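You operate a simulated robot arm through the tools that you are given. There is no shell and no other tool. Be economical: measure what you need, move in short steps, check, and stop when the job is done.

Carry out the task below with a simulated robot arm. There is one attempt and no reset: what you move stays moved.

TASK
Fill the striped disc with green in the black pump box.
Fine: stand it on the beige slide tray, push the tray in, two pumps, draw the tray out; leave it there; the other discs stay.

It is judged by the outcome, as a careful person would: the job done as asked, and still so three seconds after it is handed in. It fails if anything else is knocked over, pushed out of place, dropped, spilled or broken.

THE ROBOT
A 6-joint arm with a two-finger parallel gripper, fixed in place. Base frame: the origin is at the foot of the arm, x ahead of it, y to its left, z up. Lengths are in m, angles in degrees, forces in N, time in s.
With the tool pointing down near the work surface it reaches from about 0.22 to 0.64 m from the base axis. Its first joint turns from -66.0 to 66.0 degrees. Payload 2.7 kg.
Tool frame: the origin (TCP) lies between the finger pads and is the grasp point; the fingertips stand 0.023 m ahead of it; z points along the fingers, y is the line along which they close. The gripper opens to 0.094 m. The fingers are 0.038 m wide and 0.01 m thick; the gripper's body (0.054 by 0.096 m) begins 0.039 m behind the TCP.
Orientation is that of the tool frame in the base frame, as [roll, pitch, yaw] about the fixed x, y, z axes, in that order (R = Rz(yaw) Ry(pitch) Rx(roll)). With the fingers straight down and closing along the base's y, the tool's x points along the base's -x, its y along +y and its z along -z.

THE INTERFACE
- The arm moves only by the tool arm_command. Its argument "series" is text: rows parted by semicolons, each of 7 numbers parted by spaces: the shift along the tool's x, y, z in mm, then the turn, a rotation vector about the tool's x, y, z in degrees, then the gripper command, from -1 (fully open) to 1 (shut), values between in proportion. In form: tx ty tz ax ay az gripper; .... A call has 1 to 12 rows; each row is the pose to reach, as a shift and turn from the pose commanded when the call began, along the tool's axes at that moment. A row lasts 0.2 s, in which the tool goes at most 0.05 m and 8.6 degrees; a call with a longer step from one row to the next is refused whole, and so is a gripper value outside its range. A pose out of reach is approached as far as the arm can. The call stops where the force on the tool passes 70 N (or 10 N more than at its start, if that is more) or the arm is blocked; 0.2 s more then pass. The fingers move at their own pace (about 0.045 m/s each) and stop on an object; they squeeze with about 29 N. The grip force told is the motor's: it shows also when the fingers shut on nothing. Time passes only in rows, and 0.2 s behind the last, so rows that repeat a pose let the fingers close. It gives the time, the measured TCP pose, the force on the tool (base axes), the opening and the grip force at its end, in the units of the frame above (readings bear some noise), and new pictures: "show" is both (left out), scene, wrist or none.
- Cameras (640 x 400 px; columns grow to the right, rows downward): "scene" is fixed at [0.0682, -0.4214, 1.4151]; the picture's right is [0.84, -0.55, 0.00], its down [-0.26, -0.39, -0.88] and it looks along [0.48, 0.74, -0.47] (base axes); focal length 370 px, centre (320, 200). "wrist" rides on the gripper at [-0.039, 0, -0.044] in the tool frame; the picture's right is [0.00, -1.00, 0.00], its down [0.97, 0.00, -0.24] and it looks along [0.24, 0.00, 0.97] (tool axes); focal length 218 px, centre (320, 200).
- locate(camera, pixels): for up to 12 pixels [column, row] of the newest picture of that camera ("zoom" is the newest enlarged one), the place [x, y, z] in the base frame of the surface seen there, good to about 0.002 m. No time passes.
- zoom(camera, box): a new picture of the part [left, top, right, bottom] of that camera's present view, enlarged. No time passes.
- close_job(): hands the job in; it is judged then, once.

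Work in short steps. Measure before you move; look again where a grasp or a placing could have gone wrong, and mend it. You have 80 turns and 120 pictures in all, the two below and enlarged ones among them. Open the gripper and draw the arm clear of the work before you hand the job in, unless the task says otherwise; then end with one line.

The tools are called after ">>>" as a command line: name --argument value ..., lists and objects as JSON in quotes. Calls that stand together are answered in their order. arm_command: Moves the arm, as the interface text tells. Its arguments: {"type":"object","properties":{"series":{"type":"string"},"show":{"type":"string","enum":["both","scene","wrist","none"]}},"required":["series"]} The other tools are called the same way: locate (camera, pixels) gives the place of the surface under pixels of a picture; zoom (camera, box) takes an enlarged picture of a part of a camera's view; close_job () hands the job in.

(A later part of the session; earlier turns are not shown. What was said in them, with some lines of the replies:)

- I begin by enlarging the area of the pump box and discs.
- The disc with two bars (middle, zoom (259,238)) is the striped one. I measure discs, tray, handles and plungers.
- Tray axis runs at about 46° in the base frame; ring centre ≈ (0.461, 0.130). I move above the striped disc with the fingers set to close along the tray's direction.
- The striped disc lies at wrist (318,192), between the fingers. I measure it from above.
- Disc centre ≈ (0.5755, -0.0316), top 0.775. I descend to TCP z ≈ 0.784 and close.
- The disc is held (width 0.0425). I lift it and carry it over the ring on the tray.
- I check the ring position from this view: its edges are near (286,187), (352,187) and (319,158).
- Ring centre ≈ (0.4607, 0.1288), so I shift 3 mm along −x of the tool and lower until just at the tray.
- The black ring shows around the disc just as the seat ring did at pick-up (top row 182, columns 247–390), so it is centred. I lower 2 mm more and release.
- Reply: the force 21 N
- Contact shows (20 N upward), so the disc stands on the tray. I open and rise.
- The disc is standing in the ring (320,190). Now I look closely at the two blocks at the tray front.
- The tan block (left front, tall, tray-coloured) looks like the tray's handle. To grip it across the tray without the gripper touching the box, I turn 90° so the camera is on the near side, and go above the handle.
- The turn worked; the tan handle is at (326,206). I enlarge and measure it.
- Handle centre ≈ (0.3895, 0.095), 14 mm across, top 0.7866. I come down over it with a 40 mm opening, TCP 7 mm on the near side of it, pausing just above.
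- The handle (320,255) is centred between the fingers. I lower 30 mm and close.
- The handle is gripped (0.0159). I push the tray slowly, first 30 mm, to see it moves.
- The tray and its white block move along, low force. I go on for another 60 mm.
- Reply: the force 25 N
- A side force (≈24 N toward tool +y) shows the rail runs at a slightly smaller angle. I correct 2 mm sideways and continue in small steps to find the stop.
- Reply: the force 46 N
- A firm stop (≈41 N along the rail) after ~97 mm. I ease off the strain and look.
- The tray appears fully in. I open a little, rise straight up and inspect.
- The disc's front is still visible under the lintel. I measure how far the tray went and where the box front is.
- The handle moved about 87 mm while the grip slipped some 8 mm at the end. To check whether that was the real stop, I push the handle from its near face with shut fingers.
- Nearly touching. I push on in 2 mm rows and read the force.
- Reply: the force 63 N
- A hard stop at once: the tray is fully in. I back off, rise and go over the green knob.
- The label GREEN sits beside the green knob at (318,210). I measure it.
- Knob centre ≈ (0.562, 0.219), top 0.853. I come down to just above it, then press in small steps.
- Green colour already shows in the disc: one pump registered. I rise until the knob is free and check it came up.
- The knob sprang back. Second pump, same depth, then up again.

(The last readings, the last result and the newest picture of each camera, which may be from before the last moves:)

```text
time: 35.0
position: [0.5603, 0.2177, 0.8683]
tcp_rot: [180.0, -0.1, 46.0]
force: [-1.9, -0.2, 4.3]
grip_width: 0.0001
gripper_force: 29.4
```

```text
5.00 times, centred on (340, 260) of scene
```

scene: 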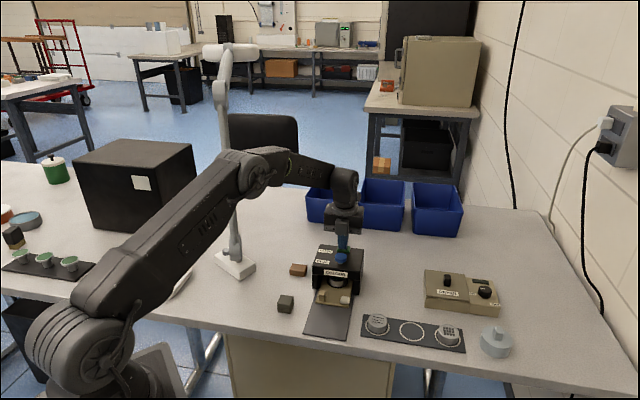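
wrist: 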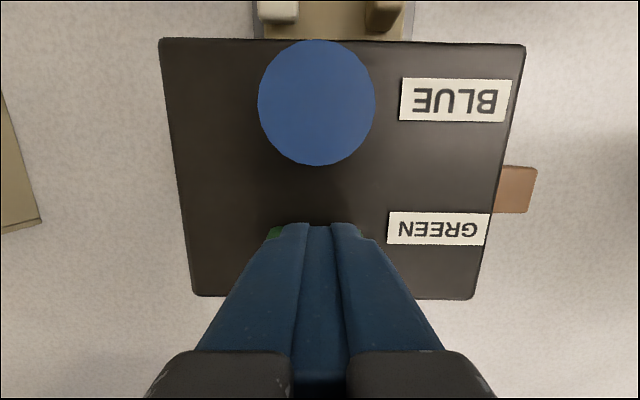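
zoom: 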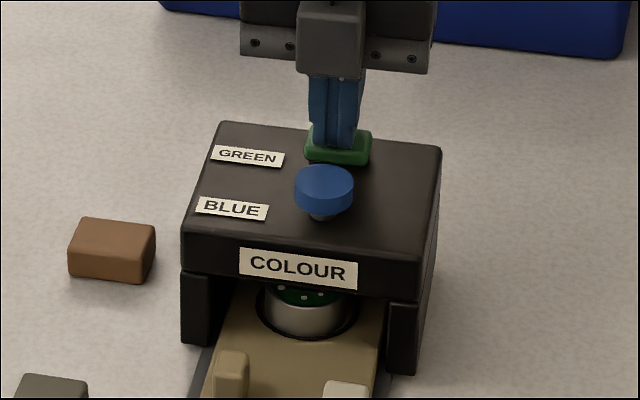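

The fill level rose: second pump done. I rise and return above the tray handle, opening to 40 mm.

>>> arm_command --series "0 0 -15 0 0 0 1; 0 0 -45 0 0 0 1; 0 0 -75 0 0 0 1; -30 -9 -75 0 0 0 1; -65 -19 -75 0 0 0 0.15; -100 -29 -75 0 0 0 0.15; -127 -35.5 -75 0 0 0 0.15; -127 -35.5 -50 0 0 0 0.15; -127 -35.5 -50 0 0 0 0.15"

>>> zoom --camera "wrist" --box '[230, 160, 390, 260]'

>>> zoom --camera "scene" --box '[280, 220, 380, 320]'

```text
time: 37.0
position: [0.4459, 0.1521, 0.9173]
tcp_rot: [180.0, 0.0, 46.0]
force: [-0.3, 0.0, 0.0]
grip_width: 0.0399
gripper_force: 0.1
```

scene: 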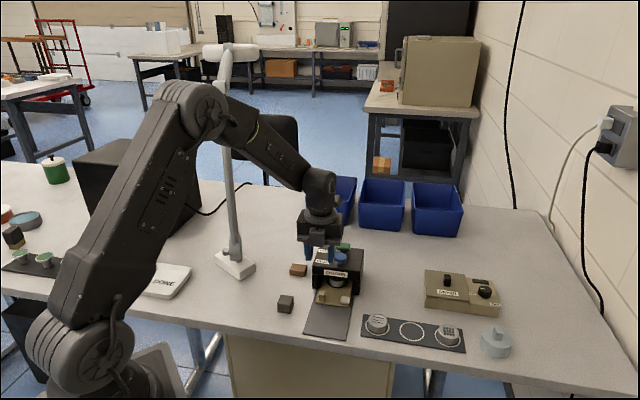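
wrist: 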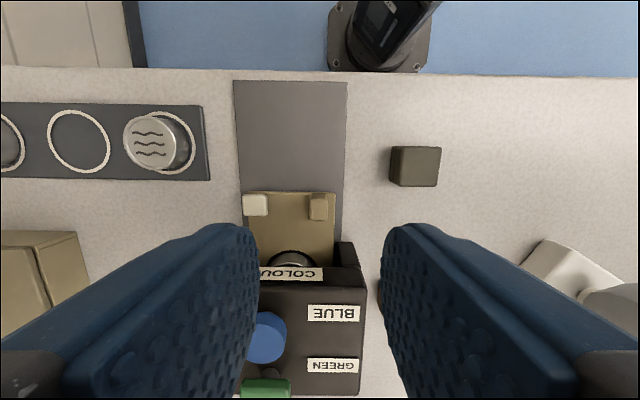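

```text
4.00 times, centred on (310, 210) of wrist
```

zoom: 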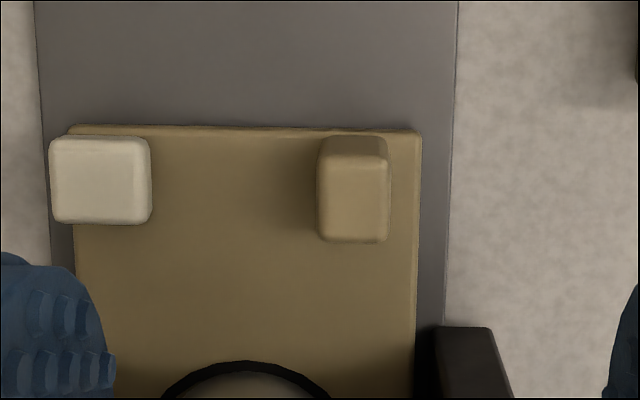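

```text
4.00 times, centred on (330, 270) of scene
```

zoom: 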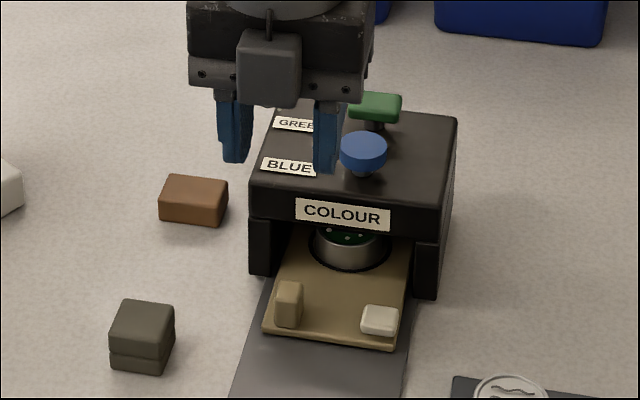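

>>> locate --camera "wrist" --pixels '[[318.5, 209.5], [312, 200], [325, 219], [255, 205]]'

```text
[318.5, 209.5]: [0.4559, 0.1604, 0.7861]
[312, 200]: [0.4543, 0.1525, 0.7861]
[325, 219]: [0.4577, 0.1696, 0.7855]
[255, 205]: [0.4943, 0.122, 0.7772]
```

Handle now at (0.456, 0.1605). I lower over it and grip.

>>> arm_command --series "6.5 1 30 0 0 0 0.15; 6.5 1 65 0 0 0 0.15; 6.5 1 95 0 0 0 0.15; 6.5 1 112 0 0 0 0.15; 6.5 1 123 0 0 0 0.15; 6.5 1 123 0 0 0 0.15; 6.5 1 123 0 0 0 1; 6.5 1 123 0 0 0 1; 6.5 1 123 0 0 0 1; 6.5 1 123 0 0 0 1"

```text
time: 39.2
position: [0.4513, 0.1555, 0.796]
tcp_rot: [179.9, 0.0, 45.8]
force: [1.2, -0.3, -4.0]
grip_width: 0.0162
gripper_force: 44.8
```

scene: 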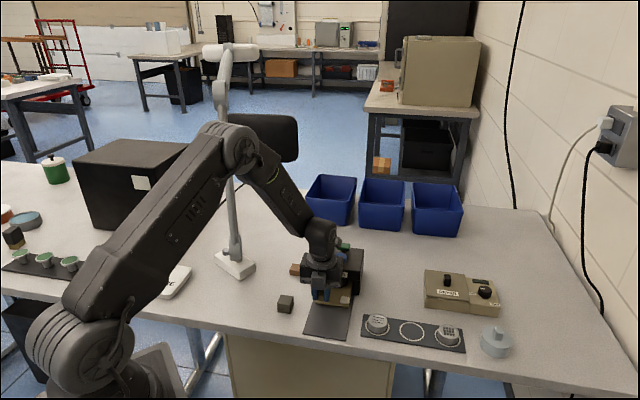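
wrist: 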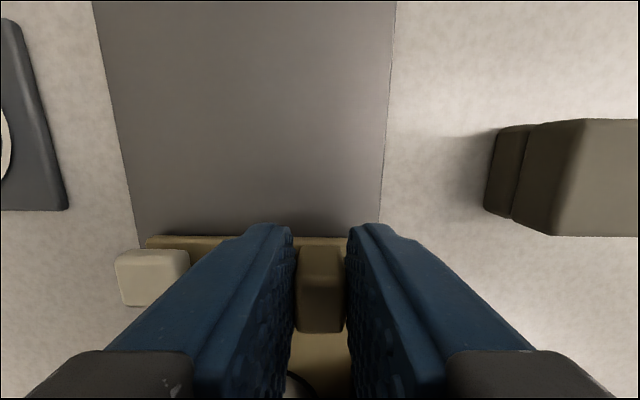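

Gripped. I draw the tray out slowly along the rail (44.6°), so as not to spill.

>>> arm_command --series "-1 0 0 0 0 0 1; -3 -0.1 0 0 0 0 1; -6 -0.1 0 0 0 0 1; -10 -0.2 0 0 0 0 1; -14.5 -0.3 0 0 0 0 1; -19 -0.4 0 0 0 0 1; -23.5 -0.5 0 0 0 0 1; -28 -0.7 0 0 0 0 1; -32.5 -0.8 0 0 0 0 1; -36.5 -0.9 0 0 0 0 1; -39 -1 0 0 0 0 1; -40 -1 0 0 0 0 1"

```text
time: 41.8
position: [0.424, 0.1283, 0.7947]
tcp_rot: [-180.0, 0.0, 45.8]
force: [8.6, -7.6, -5.4]
grip_width: 0.016
gripper_force: 45.5
```

scene: 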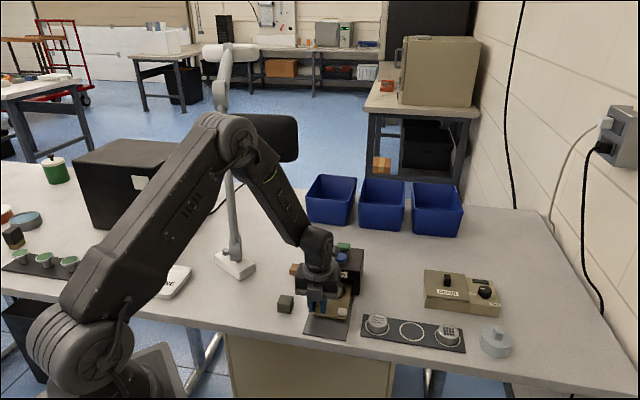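
wrist: 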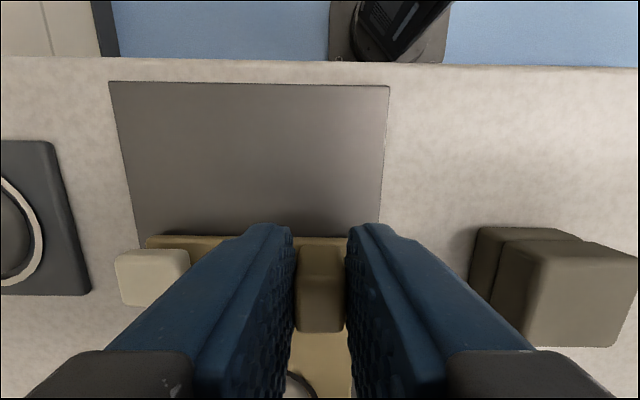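

Moving well, with a mild side force; I continue with slight correction.

>>> arm_command --series "-1 0.5 0 0 0 0 1; -3 0.7 0 0 0 0 1; -6 0.7 0 0 0 0 1; -10 0.7 0 0 0 0 1; -14.5 0.6 0 0 0 0 1; -19 0.5 0 0 0 0 1; -23.5 0.5 0 0 0 0 1; -28 0.4 0 0 0 0 1; -32.5 0.4 0 0 0 0 1; -37 0.3 0 0 0 0 1; -41 0.2 0 0 0 0 1; -43 0.2 0 0 0 0 1"

```text
time: 44.4
position: [0.3921, 0.0975, 0.7954]
tcp_rot: [-180.0, 0.1, 46.0]
force: [-4.1, 4.9, -2.0]
grip_width: 0.0161
gripper_force: 44.8
```

scene: 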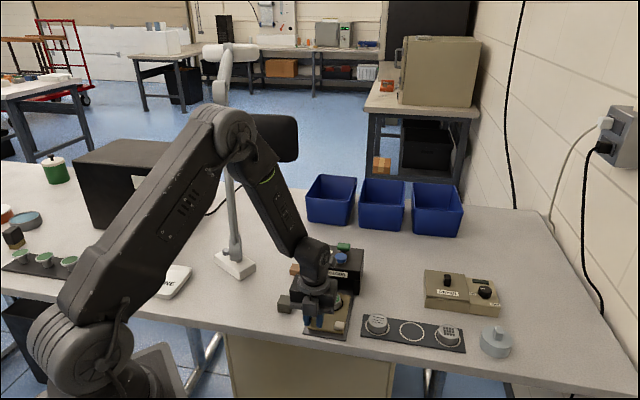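
wrist: 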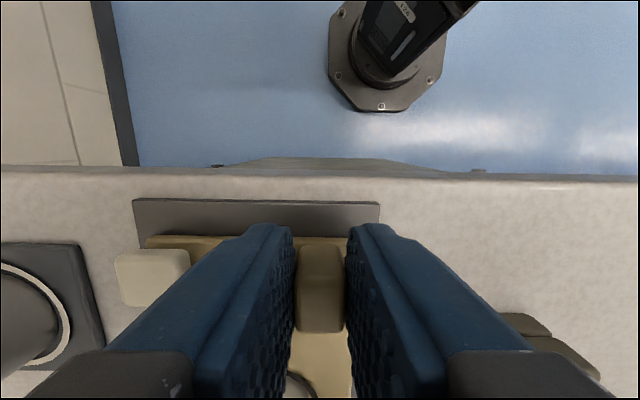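

About 8 mm remain to the starting position; I draw that in small steps.

>>> arm_command --series "-1 0 0 0 0 0 1; -2.5 0 0 0 0 0 1; -4 0 0 0 0 0 1; -5.5 0 0 0 0 0 1; -7 0 0 0 0 0 1; -8 0 0 0 0 0 1; -8 0 0 0 0 0 1"

```text
time: 46.0
position: [0.3874, 0.0912, 0.7962]
tcp_rot: [-180.0, 0.2, 46.0]
force: [-12.7, 12.7, -3.7]
grip_width: 0.0159
gripper_force: 45.1
```

scene: 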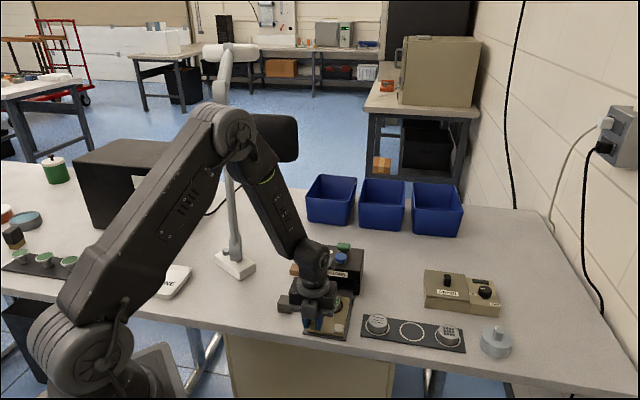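
wrist: 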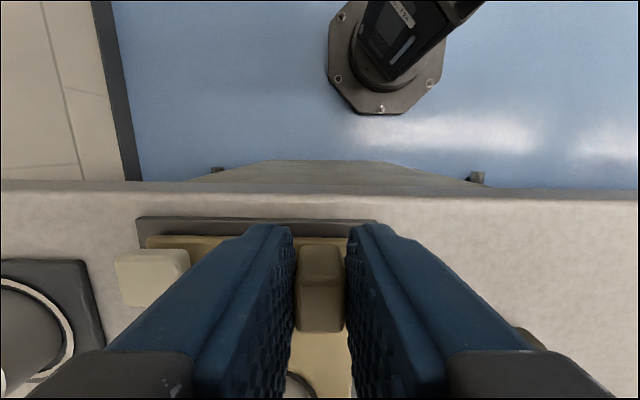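

Slightly short of the start still (plate edge row 217 vs 225 before). I draw 4 mm more.

>>> arm_command --series "-1 -0.7 0 0 0 0 1; -2 -1 0 0 0 0 1; -3 -1 0 0 0 0 1; -4 -1 0 0 0 0 1; -4 -1 0 0 0 0 1" --show "wrist"

```text
time: 47.2
position: [0.3847, 0.089, 0.7948]
tcp_rot: [180.0, 0.1, 46.0]
force: [-0.4, 2.7, -5.6]
grip_width: 0.0159
gripper_force: 45.0
```

wrist: 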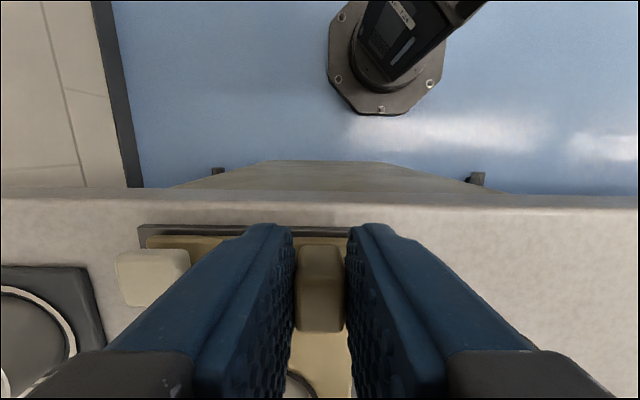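

The tray now matches its starting place (plate edge row 225). I release, rise straight and retreat.

>>> arm_command --series "0 0 0 0 0 0 0.5; 0 0 0 0 0 0 0.15; 0 0 0 0 0 0 0.15; 0 0 -10 0 0 0 0.15; 0 0 -35 0 0 0 0.15; 0 0 -75 0 0 0 0.15; 0 0 -115 0 0 0 0.15; 0 0 -155 0 0 0 -0.3; 0 0 -200 0 0 0 -1; 0 0 -200 0 0 0 -1"

>>> zoom --camera "scene" --box '[280, 235, 480, 360]'

>>> zoom --camera "scene" --box '[295, 270, 365, 345]'

```text
time: 49.4
position: [0.384, 0.0889, 0.9953]
tcp_rot: [-179.9, 0.0, 46.0]
force: [0.3, -0.6, -0.2]
grip_width: 0.0942
gripper_force: 0.1
```

scene: 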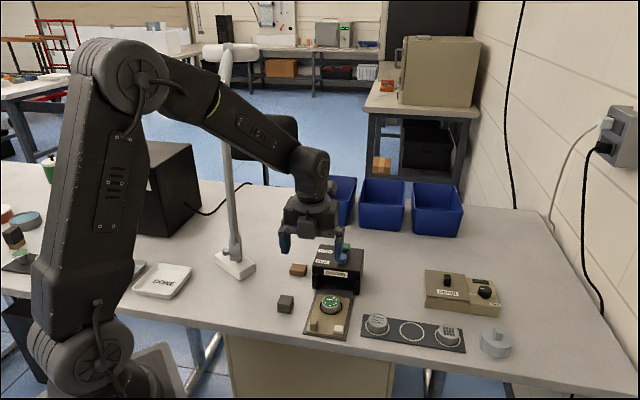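
wrist: 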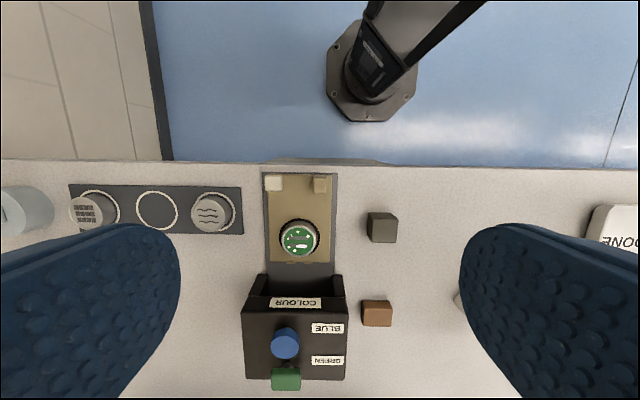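

```text
3.20 times, centred on (380, 298) of scene
```

zoom: 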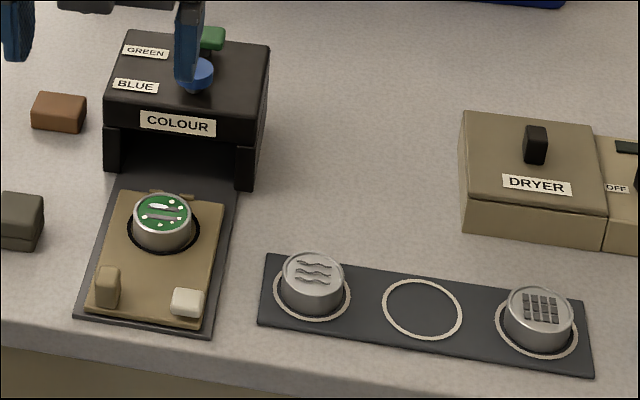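

```text
5.33 times, centred on (330, 308) of scene
```

zoom: 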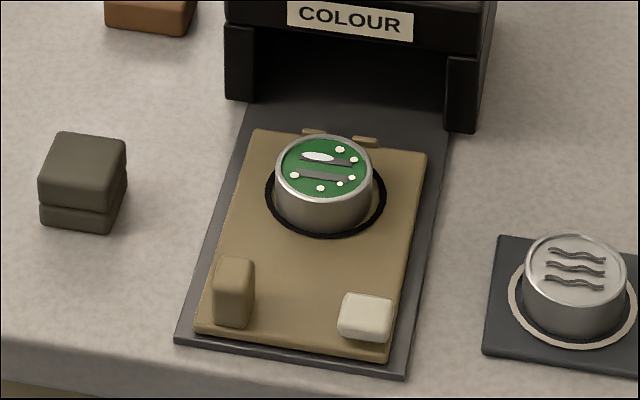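

The disc is filled green and stands in its ring. The tray is out, the other discs are in their places, and the arm is open and clear, so I hand the job in.

>>> close_job

```text
The job is handed in.
```

The striped disc got two pumps of green and now stands on the drawn-out beige tray. The other discs are still in their places, and I saw no spills.
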